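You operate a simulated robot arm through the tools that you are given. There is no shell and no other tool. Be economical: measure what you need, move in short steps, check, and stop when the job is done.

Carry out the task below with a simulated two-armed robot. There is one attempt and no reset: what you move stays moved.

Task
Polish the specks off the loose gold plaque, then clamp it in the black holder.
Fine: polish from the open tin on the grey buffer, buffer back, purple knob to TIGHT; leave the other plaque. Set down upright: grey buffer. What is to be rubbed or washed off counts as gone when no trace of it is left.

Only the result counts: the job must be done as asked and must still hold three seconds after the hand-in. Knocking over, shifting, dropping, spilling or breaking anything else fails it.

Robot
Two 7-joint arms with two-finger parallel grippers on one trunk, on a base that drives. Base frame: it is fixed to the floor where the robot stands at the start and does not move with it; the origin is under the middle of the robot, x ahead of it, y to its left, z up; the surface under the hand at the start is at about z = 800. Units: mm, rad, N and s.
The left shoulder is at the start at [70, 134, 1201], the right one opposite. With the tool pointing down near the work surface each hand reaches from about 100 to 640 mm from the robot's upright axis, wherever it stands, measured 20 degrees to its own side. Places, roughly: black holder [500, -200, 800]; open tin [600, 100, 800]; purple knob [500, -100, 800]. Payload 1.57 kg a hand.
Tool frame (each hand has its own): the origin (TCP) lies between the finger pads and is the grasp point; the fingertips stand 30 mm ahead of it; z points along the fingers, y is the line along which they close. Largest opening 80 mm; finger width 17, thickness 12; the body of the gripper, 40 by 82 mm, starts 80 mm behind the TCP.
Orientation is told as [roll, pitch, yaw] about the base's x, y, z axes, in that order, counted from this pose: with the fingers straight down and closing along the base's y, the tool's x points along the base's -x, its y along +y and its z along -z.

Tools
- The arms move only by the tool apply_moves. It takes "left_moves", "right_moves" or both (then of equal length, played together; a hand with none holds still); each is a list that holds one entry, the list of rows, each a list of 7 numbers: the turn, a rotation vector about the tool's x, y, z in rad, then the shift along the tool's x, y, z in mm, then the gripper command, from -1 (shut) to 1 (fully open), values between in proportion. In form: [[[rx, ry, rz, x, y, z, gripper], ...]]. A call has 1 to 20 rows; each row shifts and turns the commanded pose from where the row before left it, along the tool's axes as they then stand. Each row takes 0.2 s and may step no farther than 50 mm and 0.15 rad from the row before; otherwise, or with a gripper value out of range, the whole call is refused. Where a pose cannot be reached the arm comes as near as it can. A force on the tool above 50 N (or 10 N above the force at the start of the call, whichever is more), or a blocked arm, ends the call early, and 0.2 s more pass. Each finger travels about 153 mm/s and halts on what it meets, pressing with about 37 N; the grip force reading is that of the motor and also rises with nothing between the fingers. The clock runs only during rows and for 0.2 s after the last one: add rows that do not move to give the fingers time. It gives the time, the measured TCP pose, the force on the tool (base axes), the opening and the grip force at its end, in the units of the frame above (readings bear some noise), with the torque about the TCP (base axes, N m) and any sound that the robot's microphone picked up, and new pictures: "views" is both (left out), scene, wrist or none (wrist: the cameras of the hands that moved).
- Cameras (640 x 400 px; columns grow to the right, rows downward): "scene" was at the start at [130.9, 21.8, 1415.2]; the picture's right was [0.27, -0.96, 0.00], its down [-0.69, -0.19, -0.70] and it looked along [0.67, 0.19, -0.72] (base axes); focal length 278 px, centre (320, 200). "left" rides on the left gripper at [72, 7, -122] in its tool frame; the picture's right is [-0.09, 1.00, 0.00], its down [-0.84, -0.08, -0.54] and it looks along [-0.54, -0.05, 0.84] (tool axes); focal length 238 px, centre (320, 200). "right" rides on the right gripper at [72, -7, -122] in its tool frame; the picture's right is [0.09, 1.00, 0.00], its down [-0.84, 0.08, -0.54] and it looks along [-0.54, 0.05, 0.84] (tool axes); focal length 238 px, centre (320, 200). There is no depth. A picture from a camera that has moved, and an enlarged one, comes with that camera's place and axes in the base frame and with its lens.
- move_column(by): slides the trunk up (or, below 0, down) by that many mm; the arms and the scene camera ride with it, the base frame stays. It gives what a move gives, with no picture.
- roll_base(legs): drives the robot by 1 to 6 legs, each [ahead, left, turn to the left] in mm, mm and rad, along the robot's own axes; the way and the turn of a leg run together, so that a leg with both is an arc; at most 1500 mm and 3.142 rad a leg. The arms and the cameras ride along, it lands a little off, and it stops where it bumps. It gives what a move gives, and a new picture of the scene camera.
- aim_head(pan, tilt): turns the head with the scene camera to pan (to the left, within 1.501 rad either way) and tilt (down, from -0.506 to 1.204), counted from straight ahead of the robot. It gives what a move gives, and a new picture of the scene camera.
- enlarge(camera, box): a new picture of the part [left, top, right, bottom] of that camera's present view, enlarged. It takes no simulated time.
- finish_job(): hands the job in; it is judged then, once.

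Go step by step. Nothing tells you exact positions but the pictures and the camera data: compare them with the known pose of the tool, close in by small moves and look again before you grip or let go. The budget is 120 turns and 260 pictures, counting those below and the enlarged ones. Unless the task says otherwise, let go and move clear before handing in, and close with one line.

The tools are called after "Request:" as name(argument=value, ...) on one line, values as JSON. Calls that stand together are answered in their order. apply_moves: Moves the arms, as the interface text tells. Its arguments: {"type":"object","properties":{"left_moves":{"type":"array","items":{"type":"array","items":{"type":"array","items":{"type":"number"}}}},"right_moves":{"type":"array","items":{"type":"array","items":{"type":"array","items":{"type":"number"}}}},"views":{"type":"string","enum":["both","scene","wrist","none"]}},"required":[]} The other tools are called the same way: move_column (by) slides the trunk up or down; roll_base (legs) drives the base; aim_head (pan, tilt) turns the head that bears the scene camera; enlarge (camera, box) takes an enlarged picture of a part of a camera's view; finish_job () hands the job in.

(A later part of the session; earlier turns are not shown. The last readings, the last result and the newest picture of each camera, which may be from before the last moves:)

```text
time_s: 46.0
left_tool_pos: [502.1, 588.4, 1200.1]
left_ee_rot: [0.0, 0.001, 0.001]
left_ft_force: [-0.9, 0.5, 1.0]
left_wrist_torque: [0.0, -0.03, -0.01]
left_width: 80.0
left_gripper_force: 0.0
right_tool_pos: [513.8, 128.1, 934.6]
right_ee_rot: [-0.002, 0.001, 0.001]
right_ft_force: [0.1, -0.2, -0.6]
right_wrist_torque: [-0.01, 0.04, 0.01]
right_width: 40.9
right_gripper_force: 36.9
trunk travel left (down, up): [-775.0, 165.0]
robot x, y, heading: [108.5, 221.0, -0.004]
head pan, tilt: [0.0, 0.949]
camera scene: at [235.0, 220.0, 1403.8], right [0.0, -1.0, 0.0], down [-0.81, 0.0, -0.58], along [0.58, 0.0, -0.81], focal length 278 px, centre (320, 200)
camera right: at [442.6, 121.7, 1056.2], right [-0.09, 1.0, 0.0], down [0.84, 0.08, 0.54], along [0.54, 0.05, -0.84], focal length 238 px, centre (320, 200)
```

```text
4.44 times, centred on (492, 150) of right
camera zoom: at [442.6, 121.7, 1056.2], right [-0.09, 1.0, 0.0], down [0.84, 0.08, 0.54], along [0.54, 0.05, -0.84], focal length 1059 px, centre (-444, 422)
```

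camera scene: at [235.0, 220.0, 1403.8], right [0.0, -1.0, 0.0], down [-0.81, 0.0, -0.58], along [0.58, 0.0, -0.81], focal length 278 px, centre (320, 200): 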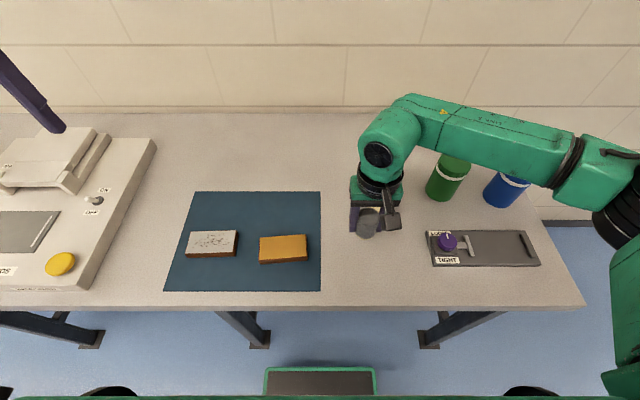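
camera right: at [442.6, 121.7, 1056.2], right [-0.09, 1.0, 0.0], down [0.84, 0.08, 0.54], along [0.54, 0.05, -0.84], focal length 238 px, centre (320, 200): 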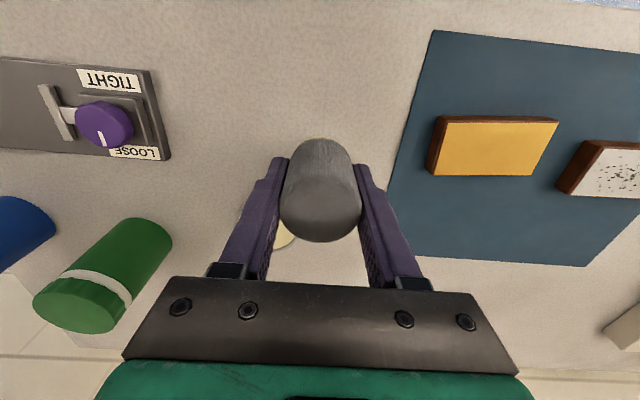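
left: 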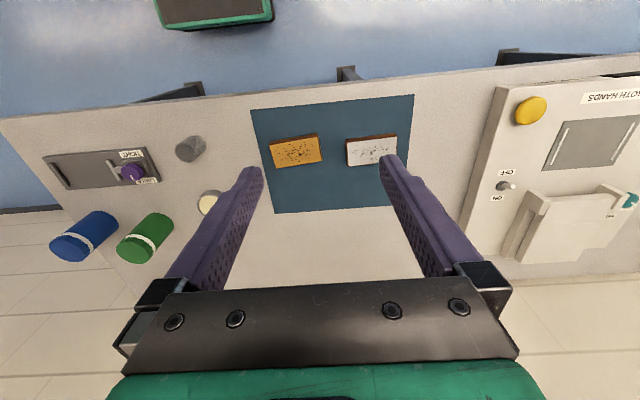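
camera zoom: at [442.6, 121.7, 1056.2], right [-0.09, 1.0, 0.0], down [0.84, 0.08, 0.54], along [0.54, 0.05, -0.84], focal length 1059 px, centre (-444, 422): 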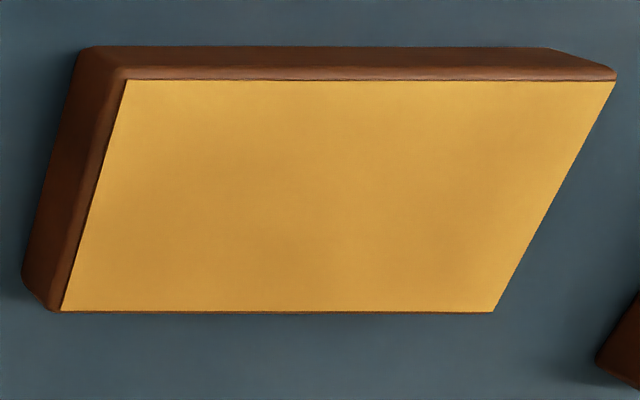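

Only very faint shading remains, which may just be the rendering. To be safe I'll do another full set of strokes.

Request:
apply_moves(right_moves=[[[0, 0, 0, 0, 42, 0, -1], [0, 0, 0, 0, 42, 0, -1], [0, 0, 0, -5, 41, 0, -1], [0, 0, 0, 0, 0, 35, -1], [0, 0, 0, 0, 0, 35, -1], [0, 0, 0, 0, 0, 5, -1], [0, 0, 0, 0, 0, 1.5, -1], [0, 0, 0, 1.5, 18, 0, -1], [0, 0, 0, 1.5, 18, 0, -1], [0, 0, 0, 1.5, 18, 0, -1], [0, 0, 0, 1.5, 18, 0, -1], [0, 0, 0, 1.5, 18, 0, -1], [0, 0, 0, -14, 1, 0, -1], [0, 0, 0, -1.5, -18, 0, -1], [0, 0, 0, -1.5, -18, 0, -1], [0, 0, 0, -1.5, -18, 0, -1], [0, 0, 0, -1.5, -18, 0, -1], [0, 0, 0, -1.5, -18, 0, -1], [0, 0, 0, 0, 0, 0, -1]]], views="none")

Request:
apply_moves(right_moves=[[[0, 0, 0, 6, 0, 0, -1], [0, 0, 0, 1.5, 18, 0, -1], [0, 0, 0, 1.5, 18, 0, -1], [0, 0, 0, 1.5, 18, 0, -1], [0, 0, 0, 1.5, 18, 0, -1], [0, 0, 0, 1.5, 18, 0, -1], [0, 0, 0, -1.5, -18, 0, -1], [0, 0, 0, -1.5, -18, 0, -1], [0, 0, 0, -1.5, -18, 0, -1], [0, 0, 0, -1.5, -18, 0, -1], [0, 0, 0, -1.5, -18, 0, -1], [0, 0, 0, 0, 0, -4, -1], [0, 0, 0, 0, 0, -36, -1], [0, 0, 0, 0, 0, -36, -1], [0, 0, 0, 0, -43, 0, -1], [0, 0, 0, 0, -43, 0, -1], [0, 0, 0, 0, -43, 0, -1], [0, 0, 0, 0, -43, 0, -1], [0, 0, 0, 0, 0, 0, -1]]], views="both")

Request:
enlarge(camera="scene", box=[250, 225, 318, 268])

Request:
enlarge(camera="scene", box=[310, 190, 470, 290])

```text
time_s: 50.0
left_tool_pos: [501.0, 589.0, 1201.1]
left_ee_rot: [-0.002, -0.002, -0.001]
left_ft_force: [-0.5, -0.7, 0.0]
left_wrist_torque: [-0.02, -0.02, -0.03]
left_width: 80.0
left_gripper_force: 0.0
right_tool_pos: [530.6, 256.1, 858.5]
right_ee_rot: [0.001, -0.004, 0.001]
right_ft_force: [0.5, 5.1, 15.6]
right_wrist_torque: [0.27, 0.02, -0.02]
right_width: 40.8
right_gripper_force: 36.9
trunk travel left (down, up): [-775.0, 165.0]
robot x, y, heading: [109.7, 217.1, -0.005]
head pan, tilt: [0.0, 0.949]
```

```text
time_s: 54.0
left_tool_pos: [502.2, 588.6, 1200.6]
left_ee_rot: [0.0, 0.0, 0.001]
left_ft_force: [0.5, -0.2, -0.7]
left_wrist_torque: [-0.03, -0.02, -0.01]
left_width: 80.0
left_gripper_force: 0.1
right_tool_pos: [525.6, 82.3, 932.9]
right_ee_rot: [-0.001, 0.0, 0.001]
right_ft_force: [0.4, -0.6, -0.9]
right_wrist_torque: [-0.05, 0.03, 0.04]
right_width: 40.8
right_gripper_force: 36.8
trunk travel left (down, up): [-775.0, 165.0]
robot x, y, heading: [109.1, 220.2, 0.008]
head pan, tilt: [0.0, 0.949]
camera scene: at [234.8, 220.5, 1403.9], right [0.0, -1.0, 0.0], down [-0.81, 0.0, -0.58], along [0.58, 0.0, -0.81], focal length 278 px, centre (320, 200)
camera right: at [454.7, 75.3, 1055.4], right [-0.09, 1.0, 0.0], down [0.84, 0.08, 0.54], along [0.54, 0.05, -0.84], focal length 238 px, centre (320, 200)
```

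scene: 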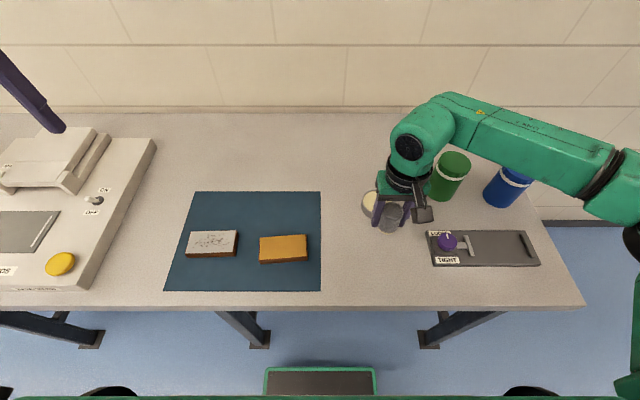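
right: 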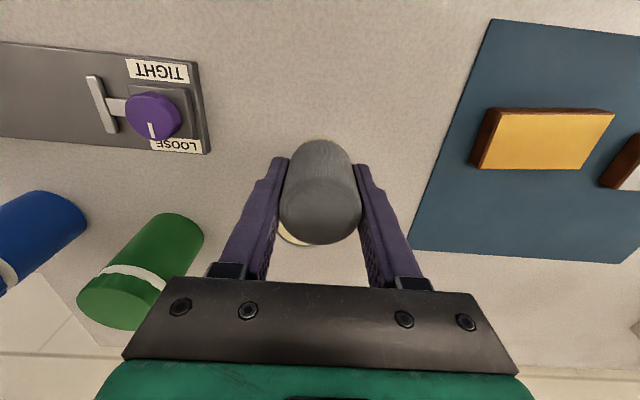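

```text
9.30 times, centred on (284, 246) of scene
camera zoom: at [234.8, 220.5, 1403.9], right [0.0, -1.0, 0.0], down [-0.81, 0.0, -0.58], along [0.58, 0.0, -0.81], focal length 2588 px, centre (655, -233)
```

zoom: 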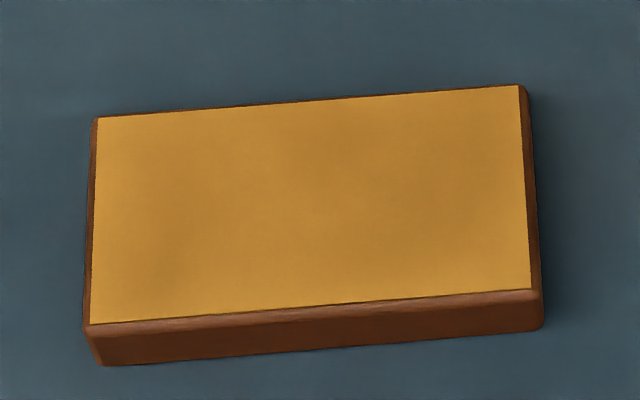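

```text
4.00 times, centred on (390, 240) of scene
camera zoom: at [234.8, 220.5, 1403.9], right [0.0, -1.0, 0.0], down [-0.81, 0.0, -0.58], along [0.58, 0.0, -0.81], focal length 1113 px, centre (40, 40)
```

zoom: 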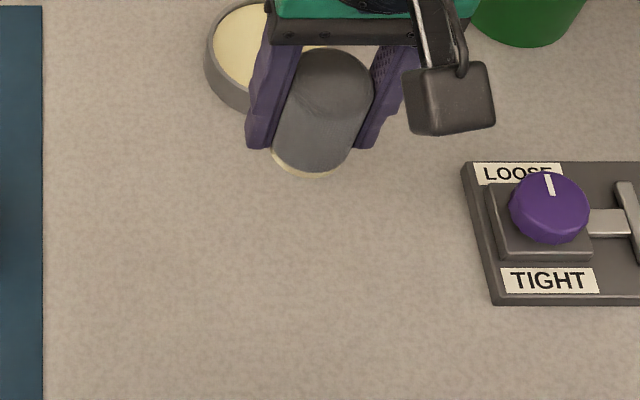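

The plaque is clean; the unchanged shading is just its texture. Next I'll take the buffer back to its original spot at (484.5, 82) and lower it.

Request:
apply_moves(right_moves=[[[0, 0, 0, 20, 0, 0, -1], [0, 0, 0, 21, -0.5, 0, -1], [0, 0, 0, 0, 0, 35, -1], [0, 0, 0, 0, 0, 35, -1], [0, 0, 0, 0, 0, 15, -1], [0, 0, 0, 0, 0, 5, -1], [0, 0, 0, 0, 0, 2, -1], [0, 0, 0, 0, 0, 0, -1], [0, 0, 0, 0, 0, 0, -1]]], views="both")

Request:
enlarge(camera="scene", box=[310, 190, 470, 290])

```text
time_s: 56.0
left_tool_pos: [502.5, 587.7, 1200.7]
left_ee_rot: [0.0, -0.001, 0.001]
left_ft_force: [-0.4, 0.2, 0.6]
left_wrist_torque: [-0.01, -0.02, 0.01]
left_width: 80.1
left_gripper_force: 0.1
right_tool_pos: [484.7, 82.2, 840.6]
right_ee_rot: [0.0, 0.0, 0.003]
right_ft_force: [0.7, 0.9, -0.6]
right_wrist_torque: [0.03, 0.01, 0.03]
right_width: 40.7
right_gripper_force: 37.1
trunk travel left (down, up): [-775.0, 165.0]
robot x, y, heading: [107.8, 220.8, 0.001]
head pan, tilt: [0.0, 0.949]
camera scene: at [234.6, 219.5, 1403.9], right [0.0, -1.0, 0.0], down [-0.81, 0.0, -0.58], along [0.58, 0.0, -0.81], focal length 278 px, centre (320, 200)
camera right: at [414.3, 75.7, 963.1], right [-0.09, 1.0, 0.0], down [0.84, 0.08, 0.54], along [0.54, 0.05, -0.84], focal length 238 px, centre (320, 200)
```

scene: 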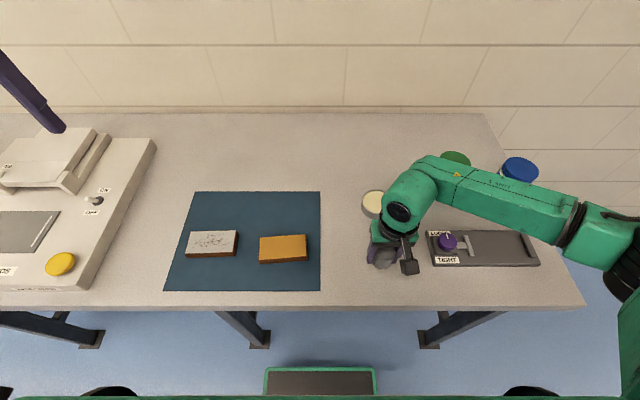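
right: 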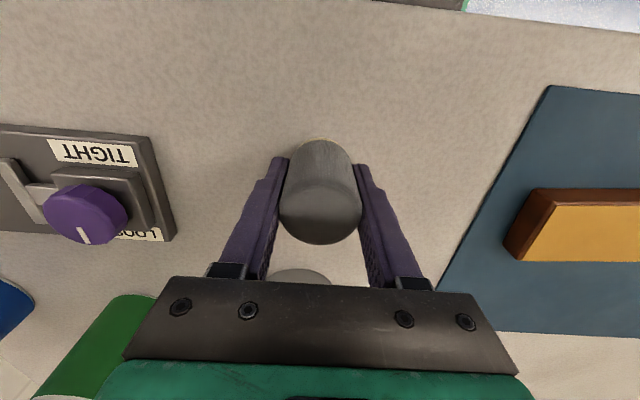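

```text
4.00 times, centred on (390, 240) of scene
camera zoom: at [234.6, 219.5, 1403.9], right [0.0, -1.0, 0.0], down [-0.81, 0.0, -0.58], along [0.58, 0.0, -0.81], focal length 1113 px, centre (40, 40)
```

zoom: 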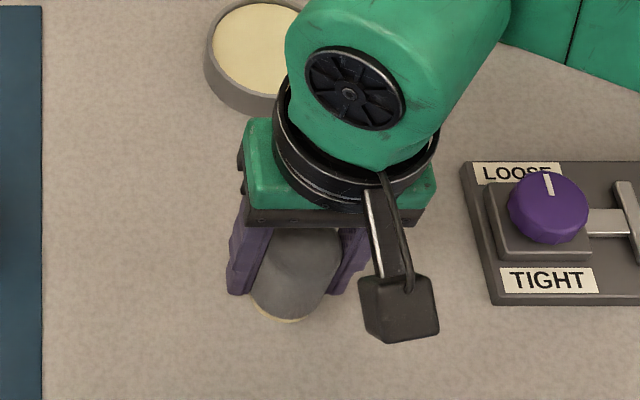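

I'll lower it in 1 to 2 mm steps until it touches the table.

Request:
apply_moves(right_moves=[[[0, 0, 0, 0, 0, 2, -1], [0, 0, 0, 0, 0, 2, -1], [0, 0, 0, 0, 0, 1.5, -1], [0, 0, 0, 0, 0, 1, -1], [0, 0, 0, 0, 0, 0, -1]]], views="none")

```text
time_s: 57.2
left_tool_pos: [502.3, 587.4, 1200.4]
left_ee_rot: [0.002, -0.001, 0.0]
left_ft_force: [0.0, -0.2, -0.2]
left_wrist_torque: [0.0, 0.0, -0.02]
left_width: 79.9
left_gripper_force: 0.0
right_tool_pos: [484.8, 81.8, 834.2]
right_ee_rot: [-0.002, -0.001, 0.003]
right_ft_force: [0.8, -0.1, -1.1]
right_wrist_torque: [0.01, -0.01, 0.02]
right_width: 40.7
right_gripper_force: 36.8
trunk travel left (down, up): [-775.0, 165.0]
robot x, y, heading: [108.2, 220.4, 0.002]
head pan, tilt: [0.0, 0.949]
```

Request:
apply_moves(right_moves=[[[0, 0, 0, 0, 0, 1, -1], [0, 0, 0, 0, 0, 1, -1], [0, 0, 0, 0, 0, 0, -1]]], views="none")

```text
time_s: 58.0
left_tool_pos: [502.3, 587.9, 1201.2]
left_ee_rot: [0.001, -0.002, 0.0]
left_ft_force: [-0.3, 0.2, 0.3]
left_wrist_torque: [0.0, 0.01, 0.0]
left_width: 80.0
left_gripper_force: 0.1
right_tool_pos: [484.5, 82.7, 832.8]
right_ee_rot: [0.001, -0.003, 0.002]
right_ft_force: [-0.2, -0.1, 1.6]
right_wrist_torque: [-0.01, -0.01, 0.0]
right_width: 40.5
right_gripper_force: 37.2
trunk travel left (down, up): [-775.0, 165.0]
robot x, y, heading: [109.4, 217.8, 0.005]
head pan, tilt: [0.0, 0.949]
```

It has just touched down. I'll open gently and rise straight up.

Request:
apply_moves(right_moves=[[[0, 0, 0, 0, 0, 0.5, -1], [0, 0, 0, 0, 0, 0, 0.2], [0, 0, 0, 0, 0, 0, 0.6], [0, 0, 0, 0, 0, 0, 1], [0, 0, 0, 0, 0, -20, 1], [0, 0, 0, 0, 0, -40, 1], [0, 0, 0, 0, 0, -40, 1], [0, 0, 0, 0, 0, 0, 1]]], views="both")

Request:
enlarge(camera="scene", box=[310, 190, 470, 290])

```text
time_s: 59.8
left_tool_pos: [501.8, 588.1, 1198.6]
left_ee_rot: [0.001, 0.0, -0.001]
left_ft_force: [0.0, 0.3, 0.8]
left_wrist_torque: [0.02, 0.02, -0.01]
left_width: 80.1
left_gripper_force: 0.1
right_tool_pos: [484.9, 81.6, 933.6]
right_ee_rot: [0.002, 0.0, 0.002]
right_ft_force: [-0.3, 0.3, 0.3]
right_wrist_torque: [0.01, 0.01, 0.0]
right_width: 79.6
right_gripper_force: 0.0
trunk travel left (down, up): [-775.0, 165.0]
robot x, y, heading: [107.6, 220.9, 0.006]
head pan, tilt: [0.0, 0.949]
camera scene: at [234.7, 219.4, 1403.9], right [0.0, -1.0, 0.0], down [-0.81, 0.0, -0.58], along [0.58, 0.0, -0.81], focal length 278 px, centre (320, 200)
camera right: at [413.8, 75.6, 1055.1], right [-0.09, 1.0, 0.0], down [0.84, 0.08, 0.54], along [0.54, 0.05, -0.84], focal length 238 px, centre (320, 200)
```

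scene: 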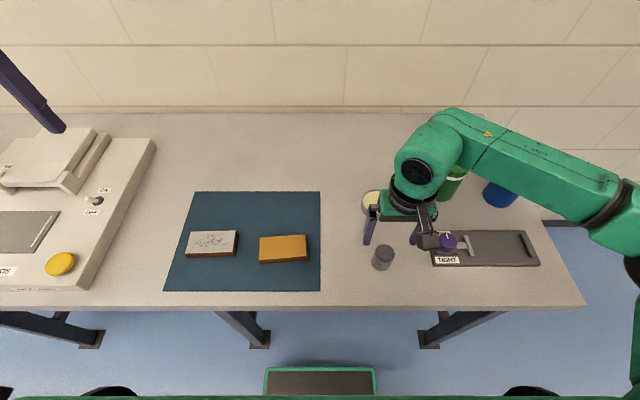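
right: 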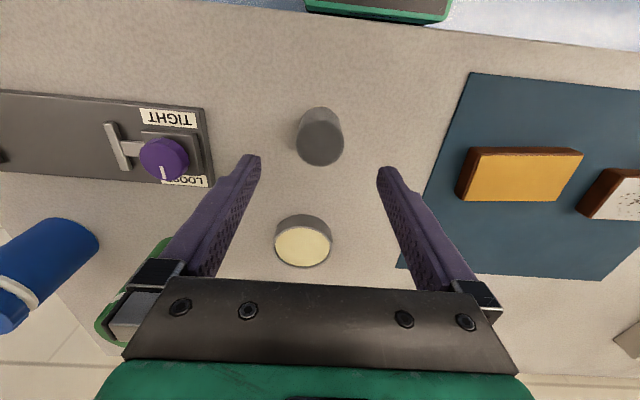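

```text
4.00 times, centred on (390, 240) of scene
camera zoom: at [234.7, 219.4, 1403.9], right [0.0, -1.0, 0.0], down [-0.81, 0.0, -0.58], along [0.58, 0.0, -0.81], focal length 1113 px, centre (40, 40)
```

zoom: 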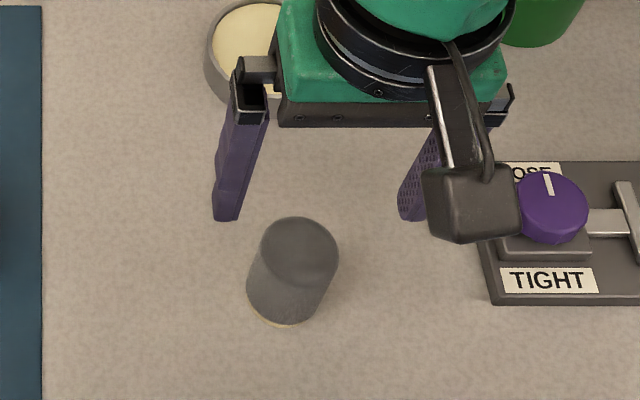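

The buffer stands upright in its place. The gold plaque centre is about (519, 305.5), yaw 0.087, top z about 824. I'll move above it and turn the hand so the fingers close across its short side.

Request:
apply_moves(right_moves=[[[0, 0, 0, -6, 37, 0, 1], [0, 0, 0, -6, 37, 0, 1], [0, 0, 0, -6, 37, 0, 1], [0, 0, 0, -6, 37, 0, 1], [0, 0, 0, -5, 38, 0, 1], [0, 0, 0, -5, 38, 0, 1], [0, 0, 0.1484, 0, 0, 0, 1], [0, 0, 0.1484, 0, 0, 0, 1], [0, 0, 0.1484, 0, 0, 0, 1], [0, 0, 0.1484, 0, 0, 0, 1], [0, 0, 0.1484, 0, 0, 0, 1], [0, 0, 0.1484, 0, 0, 0, 1], [0, 0, 0.1484, 0, 0, 0, 1], [0, 0, 0.1484, 0, 0, 0, 1], [0, 0, 0.1484, 0, 0, 0, 1], [0, 0, 0.1484, 0, 0, 0, 1], [0, 0, 0, 0, 0, 0, 1]]], views="both")

Request:
enlarge(camera="scene", box=[360, 190, 560, 315])

```text
time_s: 63.4
left_tool_pos: [502.4, 589.1, 1200.6]
left_ee_rot: [0.0, -0.002, 0.0]
left_ft_force: [-0.3, -0.6, 0.3]
left_wrist_torque: [-0.01, 0.0, -0.02]
left_width: 79.9
left_gripper_force: 0.0
right_tool_pos: [518.4, 305.7, 933.6]
right_ee_rot: [-0.001, -0.001, -1.484]
right_ft_force: [0.2, -0.2, 0.9]
right_wrist_torque: [0.0, -0.02, 0.01]
right_width: 79.8
right_gripper_force: 0.0
trunk travel left (down, up): [-775.0, 165.0]
robot x, y, heading: [108.8, 221.3, -0.0]
head pan, tilt: [0.0, 0.949]
camera scene: at [234.5, 219.6, 1403.9], right [0.0, -1.0, 0.0], down [-0.81, 0.0, -0.58], along [0.58, 0.0, -0.81], focal length 278 px, centre (320, 200)
camera right: at [507.0, 377.3, 1054.7], right [0.98, 0.18, 0.0], down [0.15, -0.83, 0.54], along [0.1, -0.53, -0.84], focal length 238 px, centre (320, 200)
```

scene: 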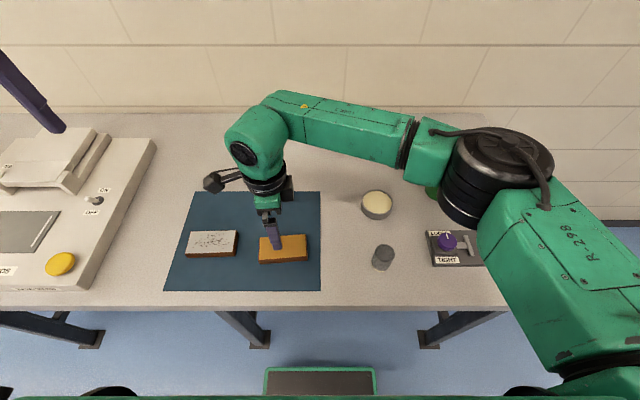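
right: 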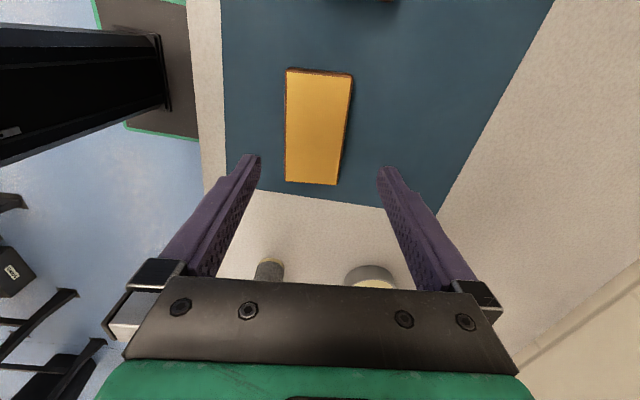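

```text
3.20 times, centred on (460, 252) of scene
camera zoom: at [234.5, 219.6, 1403.9], right [0.0, -1.0, 0.0], down [-0.81, 0.0, -0.58], along [0.58, 0.0, -0.81], focal length 890 px, centre (-128, 32)
```

zoom: 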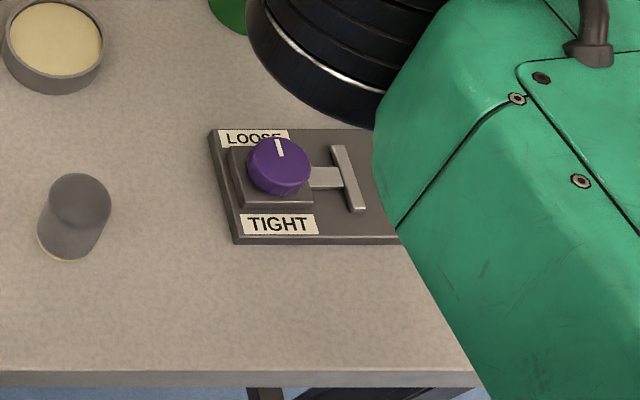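

The hand is aligned with the plaque to within a few mm, with about 10 mm finger clearance each side. I'll descend to TCP z = 837 and grip.

Request:
apply_moves(right_moves=[[[0, 0, 0, 0, -1, 35, 1], [0, 0, 0, 0, 0, 35, 1], [0, 0, 0, 0, 0, 15, 1], [0, 0, 0, 0, 0, 11, 1], [0, 0, 0, 0, 0, 0, 1], [0, 0, 0, 0, 0, 0, 0.6], [0, 0, 0, 0, 0, 0, -1], [0, 0, 0, 0, 0, 0, -1], [0, 0, 0, 0, 0, 0, -1]]], views="both")

Request:
enlarge(camera="scene", box=[190, 180, 350, 280])

```text
time_s: 65.4
left_tool_pos: [502.8, 587.6, 1200.9]
left_ee_rot: [0.0, -0.001, 0.0]
left_ft_force: [0.4, 0.2, 0.4]
left_wrist_torque: [-0.01, -0.02, -0.01]
left_width: 80.1
left_gripper_force: 0.1
right_tool_pos: [517.7, 305.7, 836.6]
right_ee_rot: [0.0, 0.0, -1.48]
right_ft_force: [-0.2, 0.5, 0.9]
right_wrist_torque: [0.0, -0.06, 0.04]
right_width: 59.1
right_gripper_force: 36.9
trunk travel left (down, up): [-775.0, 165.0]
robot x, y, heading: [111.5, 217.9, -0.002]
head pan, tilt: [0.0, 0.949]
camera scene: at [234.7, 219.7, 1403.9], right [0.0, -1.0, 0.0], down [-0.81, 0.0, -0.58], along [0.58, 0.0, -0.81], focal length 278 px, centre (320, 200)
camera right: at [506.0, 377.9, 959.0], right [0.98, 0.18, 0.0], down [0.15, -0.83, 0.54], along [0.1, -0.53, -0.84], focal length 238 px, centre (320, 200)
```

scene: 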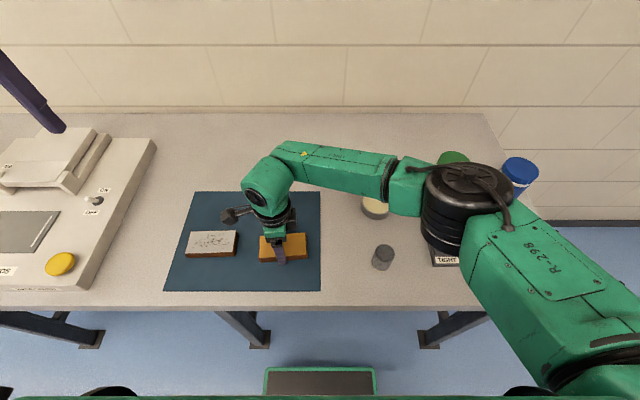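
right: 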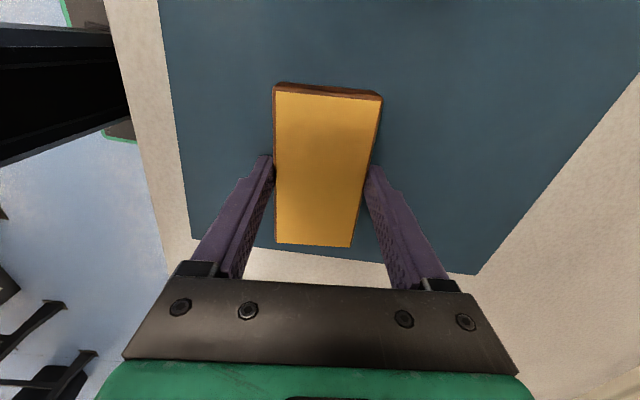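

```text
4.00 times, centred on (270, 230) of scene
camera zoom: at [234.7, 219.7, 1403.9], right [0.0, -1.0, 0.0], down [-0.81, 0.0, -0.58], along [0.58, 0.0, -0.81], focal length 1113 px, centre (520, 80)
```

zoom: 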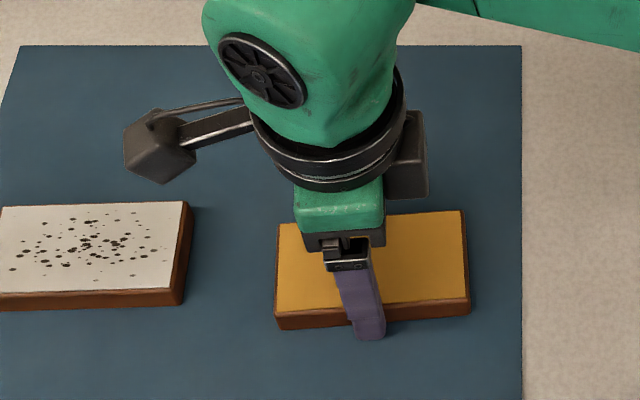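

The plaque is gripped squarely (59 mm). I take the holder plate to be axis-aligned, x 483–569, with inner jaw faces near y = -128 and -258. I'll lift slowly and check the hold.

Request:
apply_moves(right_moves=[[[0, 0, 0, 0, 0, -3, -1], [0, 0, 0, 0, 0, -5, -1], [0, 0, 0, 0, 0, -8, -1], [0, 0, 0, 0, 0, -15, -1], [0, 0, 0, 0, 0, -25, -1], [0, 0, 0, 0, 0, -30, -1], [0, 0, 0, 0, 0, -30, -1], [0, 0, 0, 0, 0, 0, -1]]], views="both")

```text
time_s: 67.2
left_tool_pos: [502.7, 587.6, 1200.0]
left_ee_rot: [-0.002, -0.001, 0.001]
left_ft_force: [0.0, 0.2, 1.4]
left_wrist_torque: [-0.03, 0.01, 0.01]
left_width: 80.1
left_gripper_force: 0.0
right_tool_pos: [516.3, 305.4, 953.8]
right_ee_rot: [0.0, 0.0, -1.482]
right_ft_force: [-0.1, 0.1, -1.5]
right_wrist_torque: [-0.01, 0.0, -0.05]
right_width: 59.0
right_gripper_force: 37.3
trunk travel left (down, up): [-775.0, 165.0]
robot x, y, heading: [110.5, 218.5, -0.001]
head pan, tilt: [0.0, 0.949]
camera scene: at [234.9, 219.7, 1403.8], right [0.0, -1.0, 0.0], down [-0.81, 0.0, -0.58], along [0.58, 0.0, -0.81], focal length 278 px, centre (320, 200)
camera right: at [505.6, 377.0, 1075.1], right [0.98, 0.18, 0.0], down [0.15, -0.83, 0.54], along [0.1, -0.53, -0.84], focal length 238 px, centre (320, 200)
```

scene: 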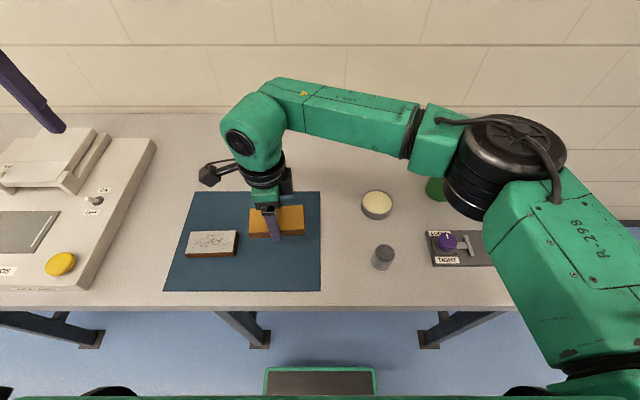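
right: 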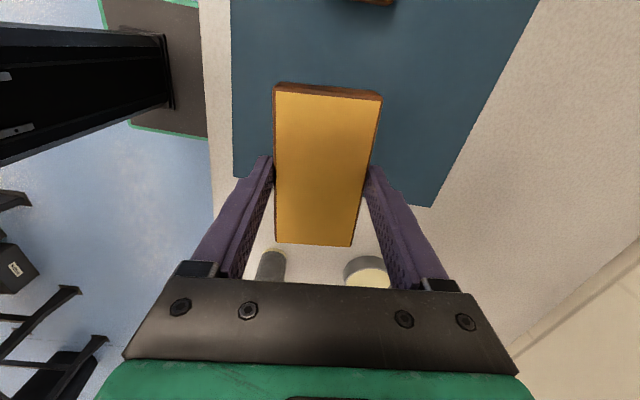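

The plaque is held. I'll drive the base 300 mm to the right so the holder is in easy reach.

Request:
roll_base(legs=[[0, -300, 0]])

Request:
enlarge(camera="scene", box=[300, 180, 500, 305])

```text
time_s: 69.2
left_tool_pos: [502.2, 288.1, 1197.9]
left_ee_rot: [-0.002, 0.001, 0.0]
left_ft_force: [0.4, -0.6, 1.2]
left_wrist_torque: [0.01, -0.01, 0.01]
left_width: 80.1
left_gripper_force: 0.1
right_tool_pos: [517.1, 6.1, 952.5]
right_ee_rot: [0.001, 0.001, -1.484]
right_ft_force: [-0.2, -0.4, -1.3]
right_wrist_torque: [-0.02, -0.02, 0.01]
right_width: 59.5
right_gripper_force: 37.1
trunk travel left (down, up): [-775.0, 165.0]
robot x, y, heading: [106.2, -82.5, -0.002]
head pan, tilt: [0.0, 0.949]
camera scene: at [234.6, -80.2, 1403.9], right [0.0, -1.0, 0.0], down [-0.81, 0.0, -0.58], along [0.58, 0.0, -0.81], focal length 278 px, centre (320, 200)
```

scene: 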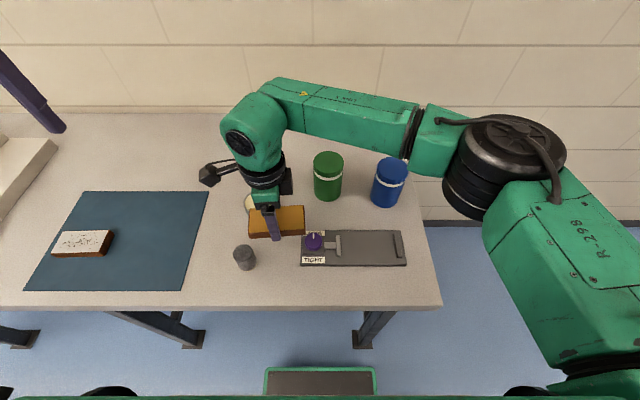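

```text
3.20 times, centred on (400, 242) of scene
camera zoom: at [234.6, -80.2, 1403.9], right [0.0, -1.0, 0.0], down [-0.81, 0.0, -0.58], along [0.58, 0.0, -0.81], focal length 890 px, centre (64, 64)
```

zoom: 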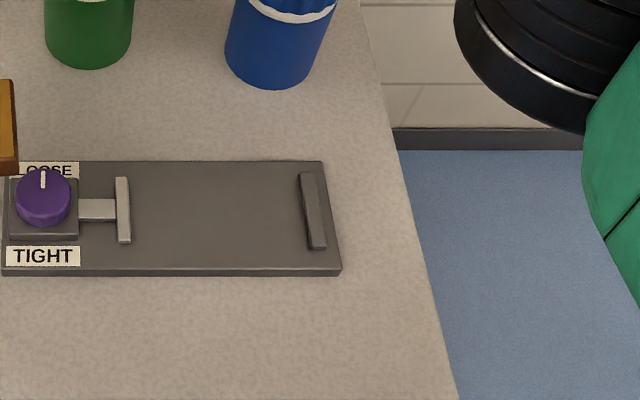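

I have a clear view of the holder. I'll enlarge both jaws to fix their faces precisely.

Request:
enlarge(camera="scene", box=[380, 222, 420, 272])

Request:
enlarge(camera="scene", box=[295, 222, 359, 270])

```text
8.00 times, centred on (400, 247) of scene
camera zoom: at [234.6, -80.2, 1403.9], right [0.0, -1.0, 0.0], down [-0.81, 0.0, -0.58], along [0.58, 0.0, -0.81], focal length 2226 px, centre (-320, -176)
```

zoom: 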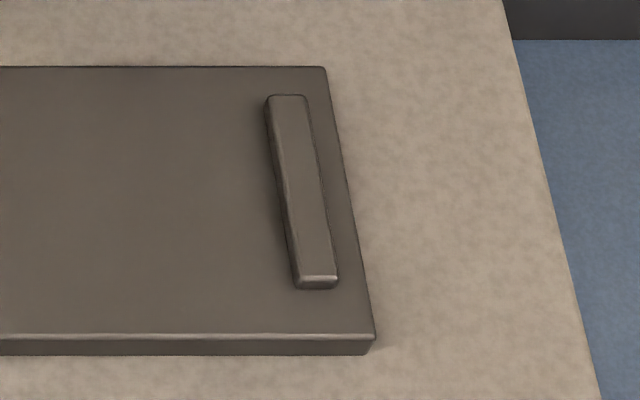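

```text
8.33 times, centred on (327, 246) of scene
camera zoom: at [234.6, -80.2, 1403.9], right [0.0, -1.0, 0.0], down [-0.81, 0.0, -0.58], along [0.58, 0.0, -0.81], focal length 2318 px, centre (262, -183)
```

zoom: 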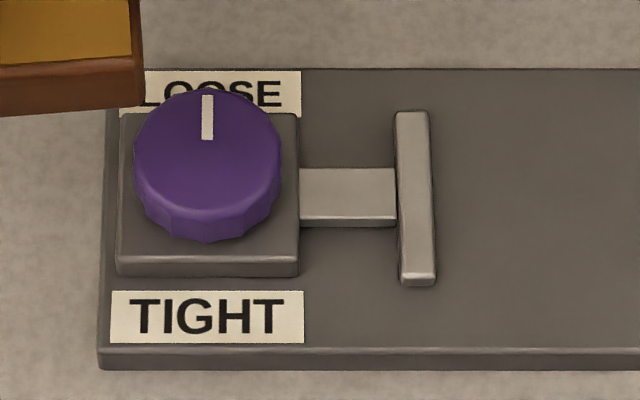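

The jaw faces are at y = -127.4 and -256, x centre about 526, plate top z about 810. I'll square the plaque to yaw -π/2, carry it over to (526, -198) and lower it partway.

Request:
apply_moves(right_moves=[[[0, 0, 0.087, 0, 0, 0, -1], [0, 0, 0, -41, 1.8, 0, -1], [0, 0, 0, -41, 1.8, 0, -1], [0, 0, 0, -41, 1.8, 0, -1], [0, 0, 0, -41, 1.8, 0, -1], [0, 0, 0, -40, 1.8, 0, -1], [0, 0, 0, 0, 0, 35, -1], [0, 0, 0, 0, 0, 30, -1], [0, 0, 0, 0, 0, 0, -1]]], views="both")

Request:
enlarge(camera="scene", box=[290, 180, 450, 280])

Request:
enlarge(camera="right", box=[160, 50, 480, 250])

```text
time_s: 71.2
left_tool_pos: [502.3, 285.3, 1199.2]
left_ee_rot: [0.0, -0.003, 0.0]
left_ft_force: [-0.1, 0.4, -0.4]
left_wrist_torque: [0.01, -0.01, 0.0]
left_width: 80.0
left_gripper_force: 0.1
right_tool_pos: [525.8, -201.3, 886.8]
right_ee_rot: [0.001, 0.001, -1.57]
right_ft_force: [-0.6, 0.3, -1.5]
right_wrist_torque: [-0.03, 0.02, -0.01]
right_width: 59.6
right_gripper_force: 37.3
trunk travel left (down, up): [-775.0, 165.0]
robot x, y, heading: [110.7, -81.3, -0.003]
head pan, tilt: [0.0, 0.949]
camera scene: at [233.9, -82.8, 1403.9], right [0.0, -1.0, 0.0], down [-0.81, 0.0, -0.58], along [0.58, 0.0, -0.81], focal length 278 px, centre (320, 200)
camera right: at [520.5, -128.6, 1009.2], right [1.0, 0.09, 0.0], down [0.08, -0.84, 0.54], along [0.05, -0.54, -0.84], focal length 238 px, centre (320, 200)
```

scene: 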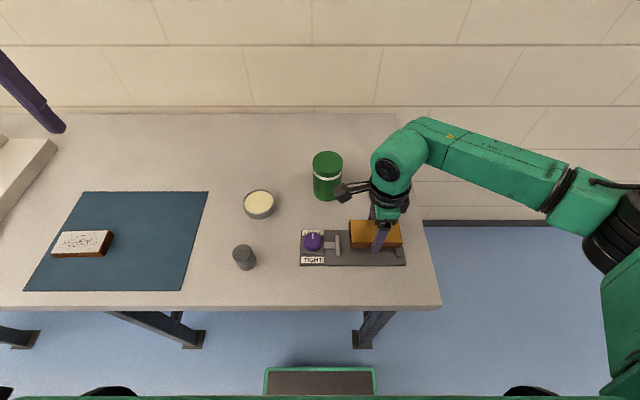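
right: 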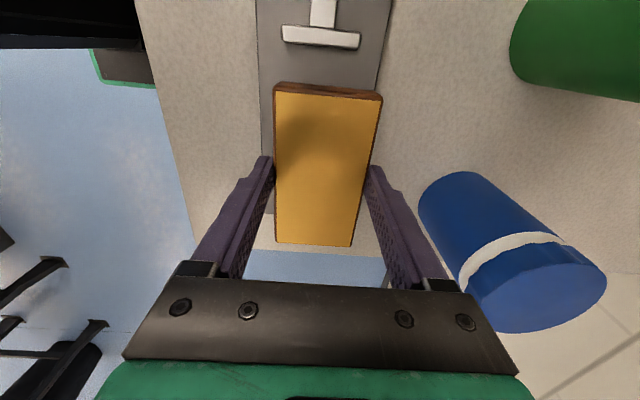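

```text
4.00 times, centred on (370, 230) of scene
camera zoom: at [233.9, -82.8, 1403.9], right [0.0, -1.0, 0.0], down [-0.81, 0.0, -0.58], along [0.58, 0.0, -0.81], focal length 1113 px, centre (120, 80)
```

zoom: 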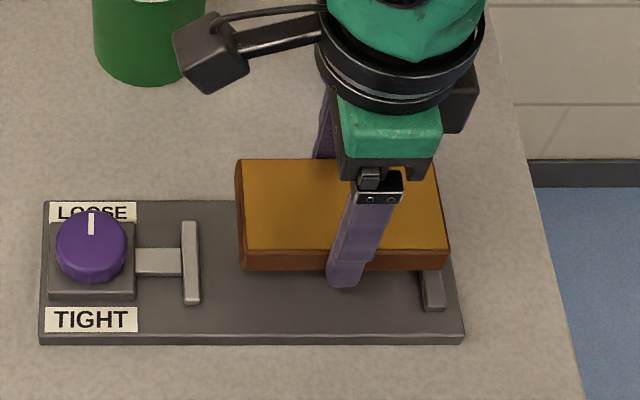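

```text
2.00 times, centred on (320, 150) of right
camera zoom: at [520.5, -128.6, 1009.2], right [1.0, 0.09, 0.0], down [0.08, -0.84, 0.54], along [0.05, -0.54, -0.84], focal length 477 px, centre (320, 300)
```

zoom: 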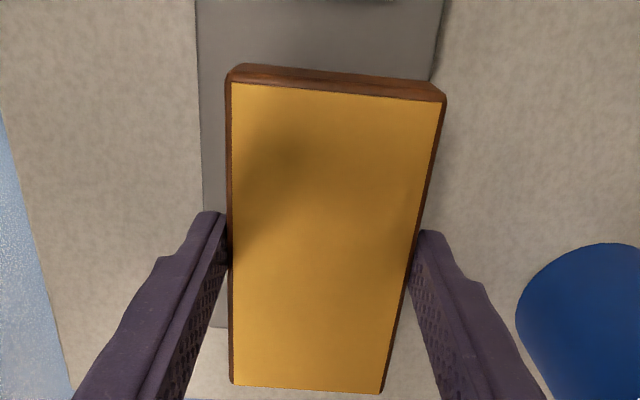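

The plaque is about 5 mm too far toward the fixed jaw. I'll shift it by +5 in y, lower to just above the jaws, and check again.

Request:
apply_moves(right_moves=[[[0, 0, 0, 5, 0, 0, -1], [0, 0, 0, 0, 0, 12, -1], [0, 0, 0, 0, 0, 10, -1], [0, 0, 0, 0, 0, 0, -1], [0, 0, 0, 0, 0, 0, -1]]], views="both")

Request:
enlarge(camera="scene", box=[290, 180, 450, 280])

Request:
enlarge(camera="right", box=[220, 0, 420, 125])

```text
time_s: 72.4
left_tool_pos: [502.6, 286.2, 1200.7]
left_ee_rot: [0.0, 0.002, -0.001]
left_ft_force: [0.1, 0.4, 0.3]
left_wrist_torque: [0.01, -0.01, 0.02]
left_width: 79.9
left_gripper_force: 0.0
right_tool_pos: [525.6, -195.3, 865.5]
right_ee_rot: [0.0, 0.001, -1.568]
right_ft_force: [-0.3, 0.1, -1.5]
right_wrist_torque: [0.02, -0.02, 0.01]
right_width: 59.3
right_gripper_force: 37.1
trunk travel left (down, up): [-775.0, 165.0]
robot x, y, heading: [109.2, -84.8, 0.001]
head pan, tilt: [0.0, 0.949]
camera scene: at [234.5, -82.3, 1403.9], right [0.0, -1.0, 0.0], down [-0.81, 0.0, -0.58], along [0.58, 0.0, -0.81], focal length 278 px, centre (320, 200)
camera right: at [520.8, -123.2, 987.6], right [1.0, 0.09, 0.0], down [0.08, -0.84, 0.54], along [0.05, -0.54, -0.84], focal length 238 px, centre (320, 200)
```

scene: 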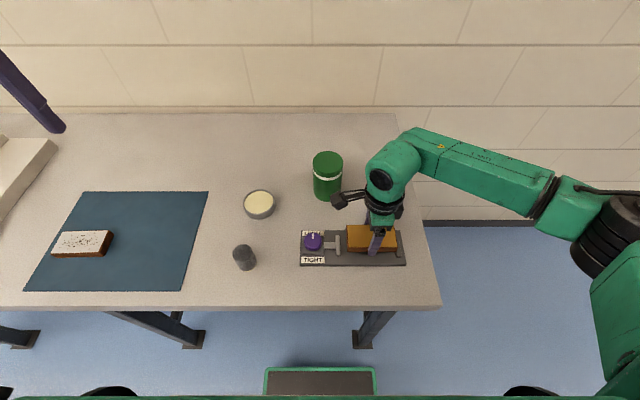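
right: 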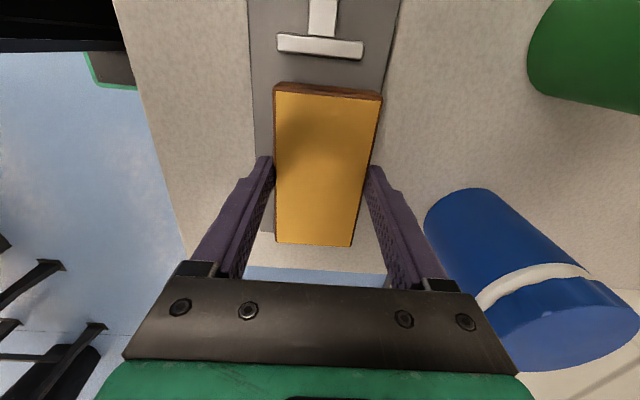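

```text
4.00 times, centred on (370, 230) of scene
camera zoom: at [234.5, -82.3, 1403.9], right [0.0, -1.0, 0.0], down [-0.81, 0.0, -0.58], along [0.58, 0.0, -0.81], focal length 1113 px, centre (120, 80)
```

zoom: 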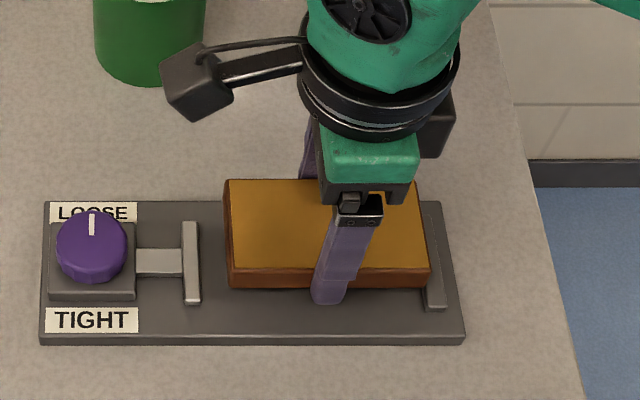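

```text
3.20 times, centred on (320, 62) of right
camera zoom: at [520.8, -123.2, 987.6], right [1.0, 0.09, 0.0], down [0.08, -0.84, 0.54], along [0.05, -0.54, -0.84], focal length 763 px, centre (320, 640)
```

zoom: 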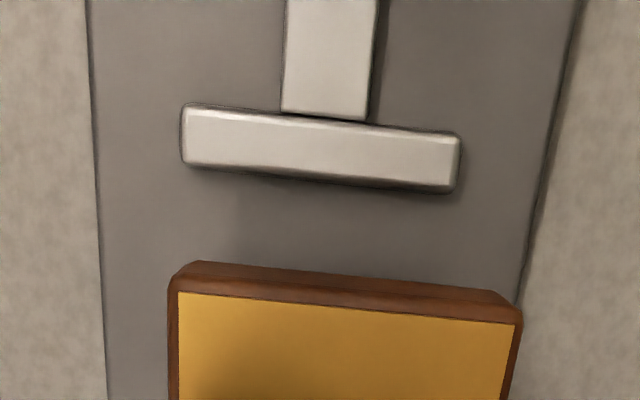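

Both cameras show the plaque about 6 mm too far out in x relative to the plate. I'll shift it by -6 in x and lower toward the plate.

Request:
apply_moves(right_moves=[[[0, 0, 0, 0, -6, 0, -1], [0, 0, 0, 0, 0, 6, -1], [0, 0, 0, 0, 0, 5, -1], [0, 0, 0, 0, 0, 2, -1], [0, 0, 0, 0, 0, 2, -1], [0, 0, 0, 0, 0, 1, -1], [0, 0, 0, 0, 0, 0, -1]]], views="both")

Request:
enlarge(camera="scene", box=[290, 180, 450, 280])

Request:
enlarge(camera="right", box=[220, 0, 420, 125])

```text
time_s: 74.0
left_tool_pos: [502.2, 286.7, 1200.2]
left_ee_rot: [0.0, 0.0, -0.002]
left_ft_force: [0.0, 0.1, -1.3]
left_wrist_torque: [-0.02, 0.0, -0.02]
left_width: 79.9
left_gripper_force: 0.0
right_tool_pos: [519.6, -196.1, 849.8]
right_ee_rot: [0.001, 0.003, -1.568]
right_ft_force: [-0.1, -1.0, -0.9]
right_wrist_torque: [0.04, 0.04, 0.01]
right_width: 59.4
right_gripper_force: 36.9
trunk travel left (down, up): [-775.0, 165.0]
robot x, y, heading: [108.5, -80.7, 0.002]
head pan, tilt: [0.0, 0.949]
camera scene: at [234.5, -82.2, 1403.9], right [0.0, -1.0, 0.0], down [-0.81, 0.0, -0.58], along [0.58, 0.0, -0.81], focal length 278 px, centre (320, 200)
camera right: at [514.7, -123.4, 971.6], right [1.0, 0.09, 0.0], down [0.08, -0.84, 0.54], along [0.05, -0.54, -0.84], focal length 238 px, centre (320, 200)
```

scene: 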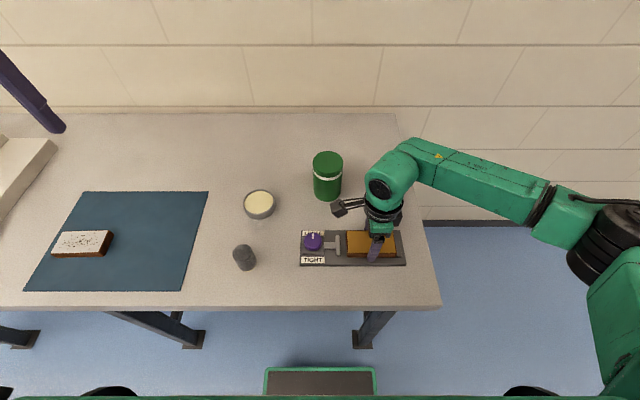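
right: 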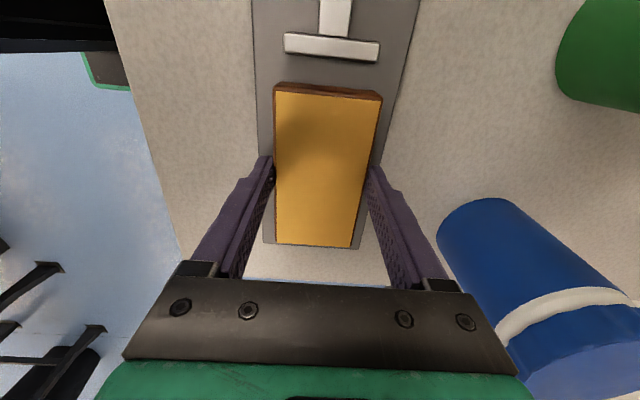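

```text
4.00 times, centred on (370, 230) of scene
camera zoom: at [234.5, -82.2, 1403.9], right [0.0, -1.0, 0.0], down [-0.81, 0.0, -0.58], along [0.58, 0.0, -0.81], focal length 1113 px, centre (120, 80)
```

zoom: 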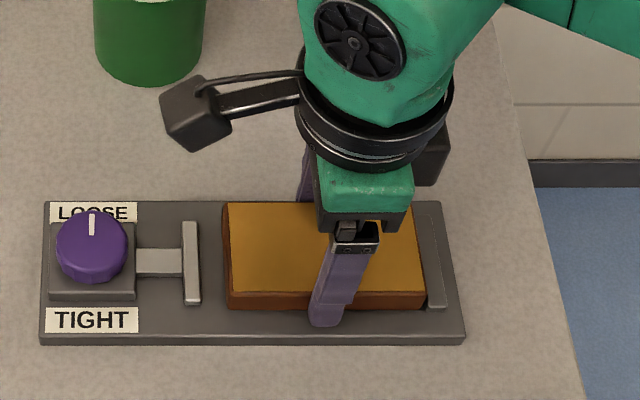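

```text
3.20 times, centred on (320, 62) of right
camera zoom: at [514.7, -123.4, 971.6], right [1.0, 0.09, 0.0], down [0.08, -0.84, 0.54], along [0.05, -0.54, -0.84], focal length 763 px, centre (320, 640)
```

zoom: 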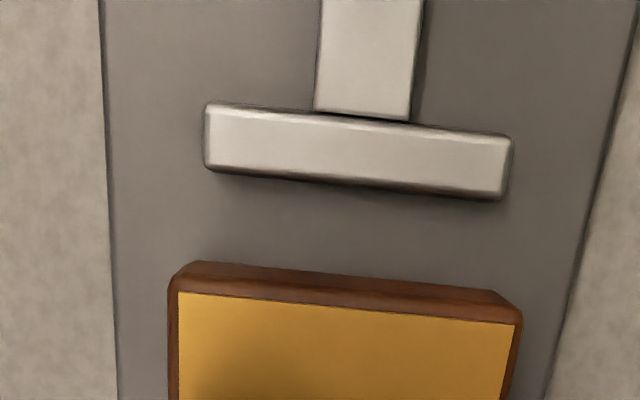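

Now it's centred with the jaw (both near x = 521). I'll lower it in 1 mm steps to touch the plate.

Request:
apply_moves(right_moves=[[[0, 0, 0, 0, 0, 1.5, -1], [0, 0, 0, 0, 0, 1, -1], [0, 0, 0, 0, 0, 1, -1], [0, 0, 0, 0, 0, 0, -1]]], views="none")

```text
time_s: 75.0
left_tool_pos: [503.2, 286.2, 1201.4]
left_ee_rot: [-0.001, -0.001, 0.002]
left_ft_force: [-0.2, 0.0, 0.0]
left_wrist_torque: [0.0, 0.01, -0.02]
left_width: 80.0
left_gripper_force: 0.0
right_tool_pos: [520.5, -195.6, 847.7]
right_ee_rot: [0.004, 0.003, -1.572]
right_ft_force: [4.0, -3.7, 16.3]
right_wrist_torque: [-0.64, 0.29, 0.13]
right_width: 59.1
right_gripper_force: 37.3
trunk travel left (down, up): [-775.0, 165.0]
robot x, y, heading: [108.0, -84.9, -0.005]
head pan, tilt: [0.0, 0.949]
```

It's in contact with the plate. I'll ease up 1 mm, release gently and rise.

Request:
apply_moves(right_moves=[[[0, 0, 0, 0, 0, -1.5, -1], [0, 0, 0, 0, 0, 0, -1], [0, 0, 0, 0, 0, 0, 0.55], [0, 0, 0, 0, 0, 0, 0.8], [0, 0, 0, 0, 0, 0, 1], [0, 0, 0, 0, 0, -20, 1], [0, 0, 0, 0, 0, -40, 1], [0, 0, 0, 0, 0, -40, 1], [0, 0, 0, 0, 0, 0, 1]]], views="both")

Request:
enlarge(camera="scene", box=[290, 180, 450, 280])

Request:
enlarge(camera="right", box=[220, 50, 420, 175])

```text
time_s: 77.0
left_tool_pos: [502.6, 285.5, 1200.1]
left_ee_rot: [0.001, 0.001, -0.001]
left_ft_force: [-0.6, -0.4, -0.1]
left_wrist_torque: [0.01, 0.01, -0.01]
left_width: 80.2
left_gripper_force: 0.0
right_tool_pos: [521.0, -195.4, 948.9]
right_ee_rot: [0.001, -0.001, -1.569]
right_ft_force: [0.1, -0.5, 0.8]
right_wrist_torque: [0.01, -0.02, 0.03]
right_width: 79.9
right_gripper_force: 0.0
trunk travel left (down, up): [-775.0, 165.0]
robot x, y, heading: [108.9, -80.8, -0.003]
head pan, tilt: [0.0, 0.949]
camera scene: at [234.6, -82.2, 1403.9], right [0.0, -1.0, 0.0], down [-0.81, 0.0, -0.58], along [0.58, 0.0, -0.81], focal length 278 px, centre (320, 200)
camera right: at [515.0, -124.1, 1070.1], right [1.0, 0.09, 0.0], down [0.08, -0.84, 0.54], along [0.05, -0.54, -0.84], focal length 238 px, centre (320, 200)
```

scene: 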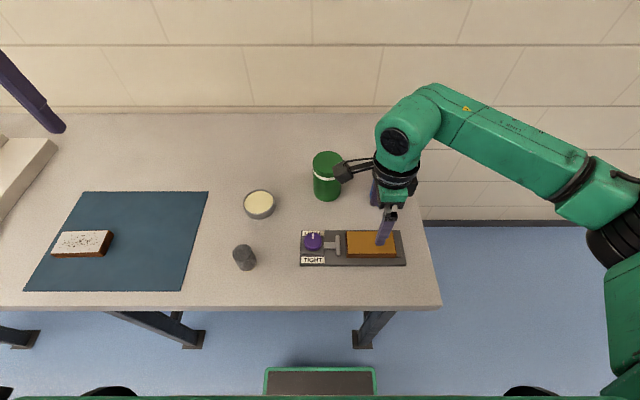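
right: 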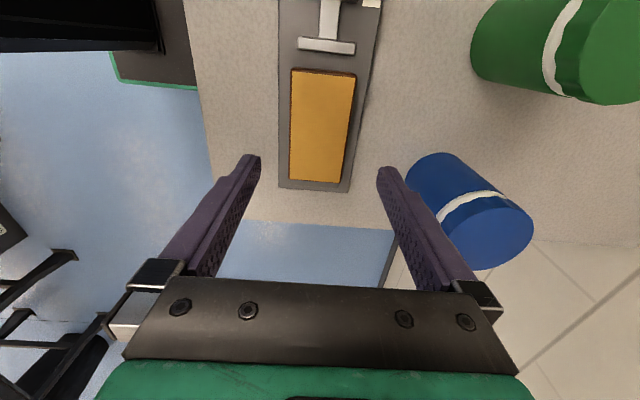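

```text
4.00 times, centred on (370, 230) of scene
camera zoom: at [234.6, -82.2, 1403.9], right [0.0, -1.0, 0.0], down [-0.81, 0.0, -0.58], along [0.58, 0.0, -0.81], focal length 1113 px, centre (120, 80)
```

zoom: 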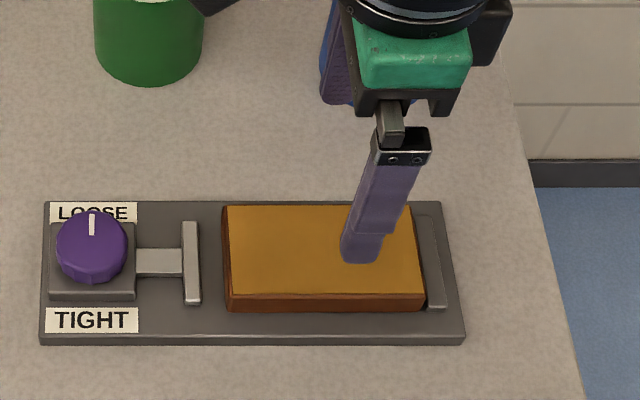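

```text
3.20 times, centred on (320, 112) of right
camera zoom: at [515.0, -124.1, 1070.1], right [1.0, 0.09, 0.0], down [0.08, -0.84, 0.54], along [0.05, -0.54, -0.84], focal length 763 px, centre (320, 480)
```

zoom: 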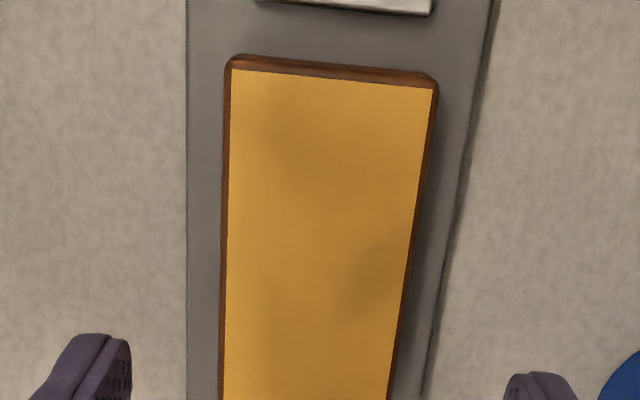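

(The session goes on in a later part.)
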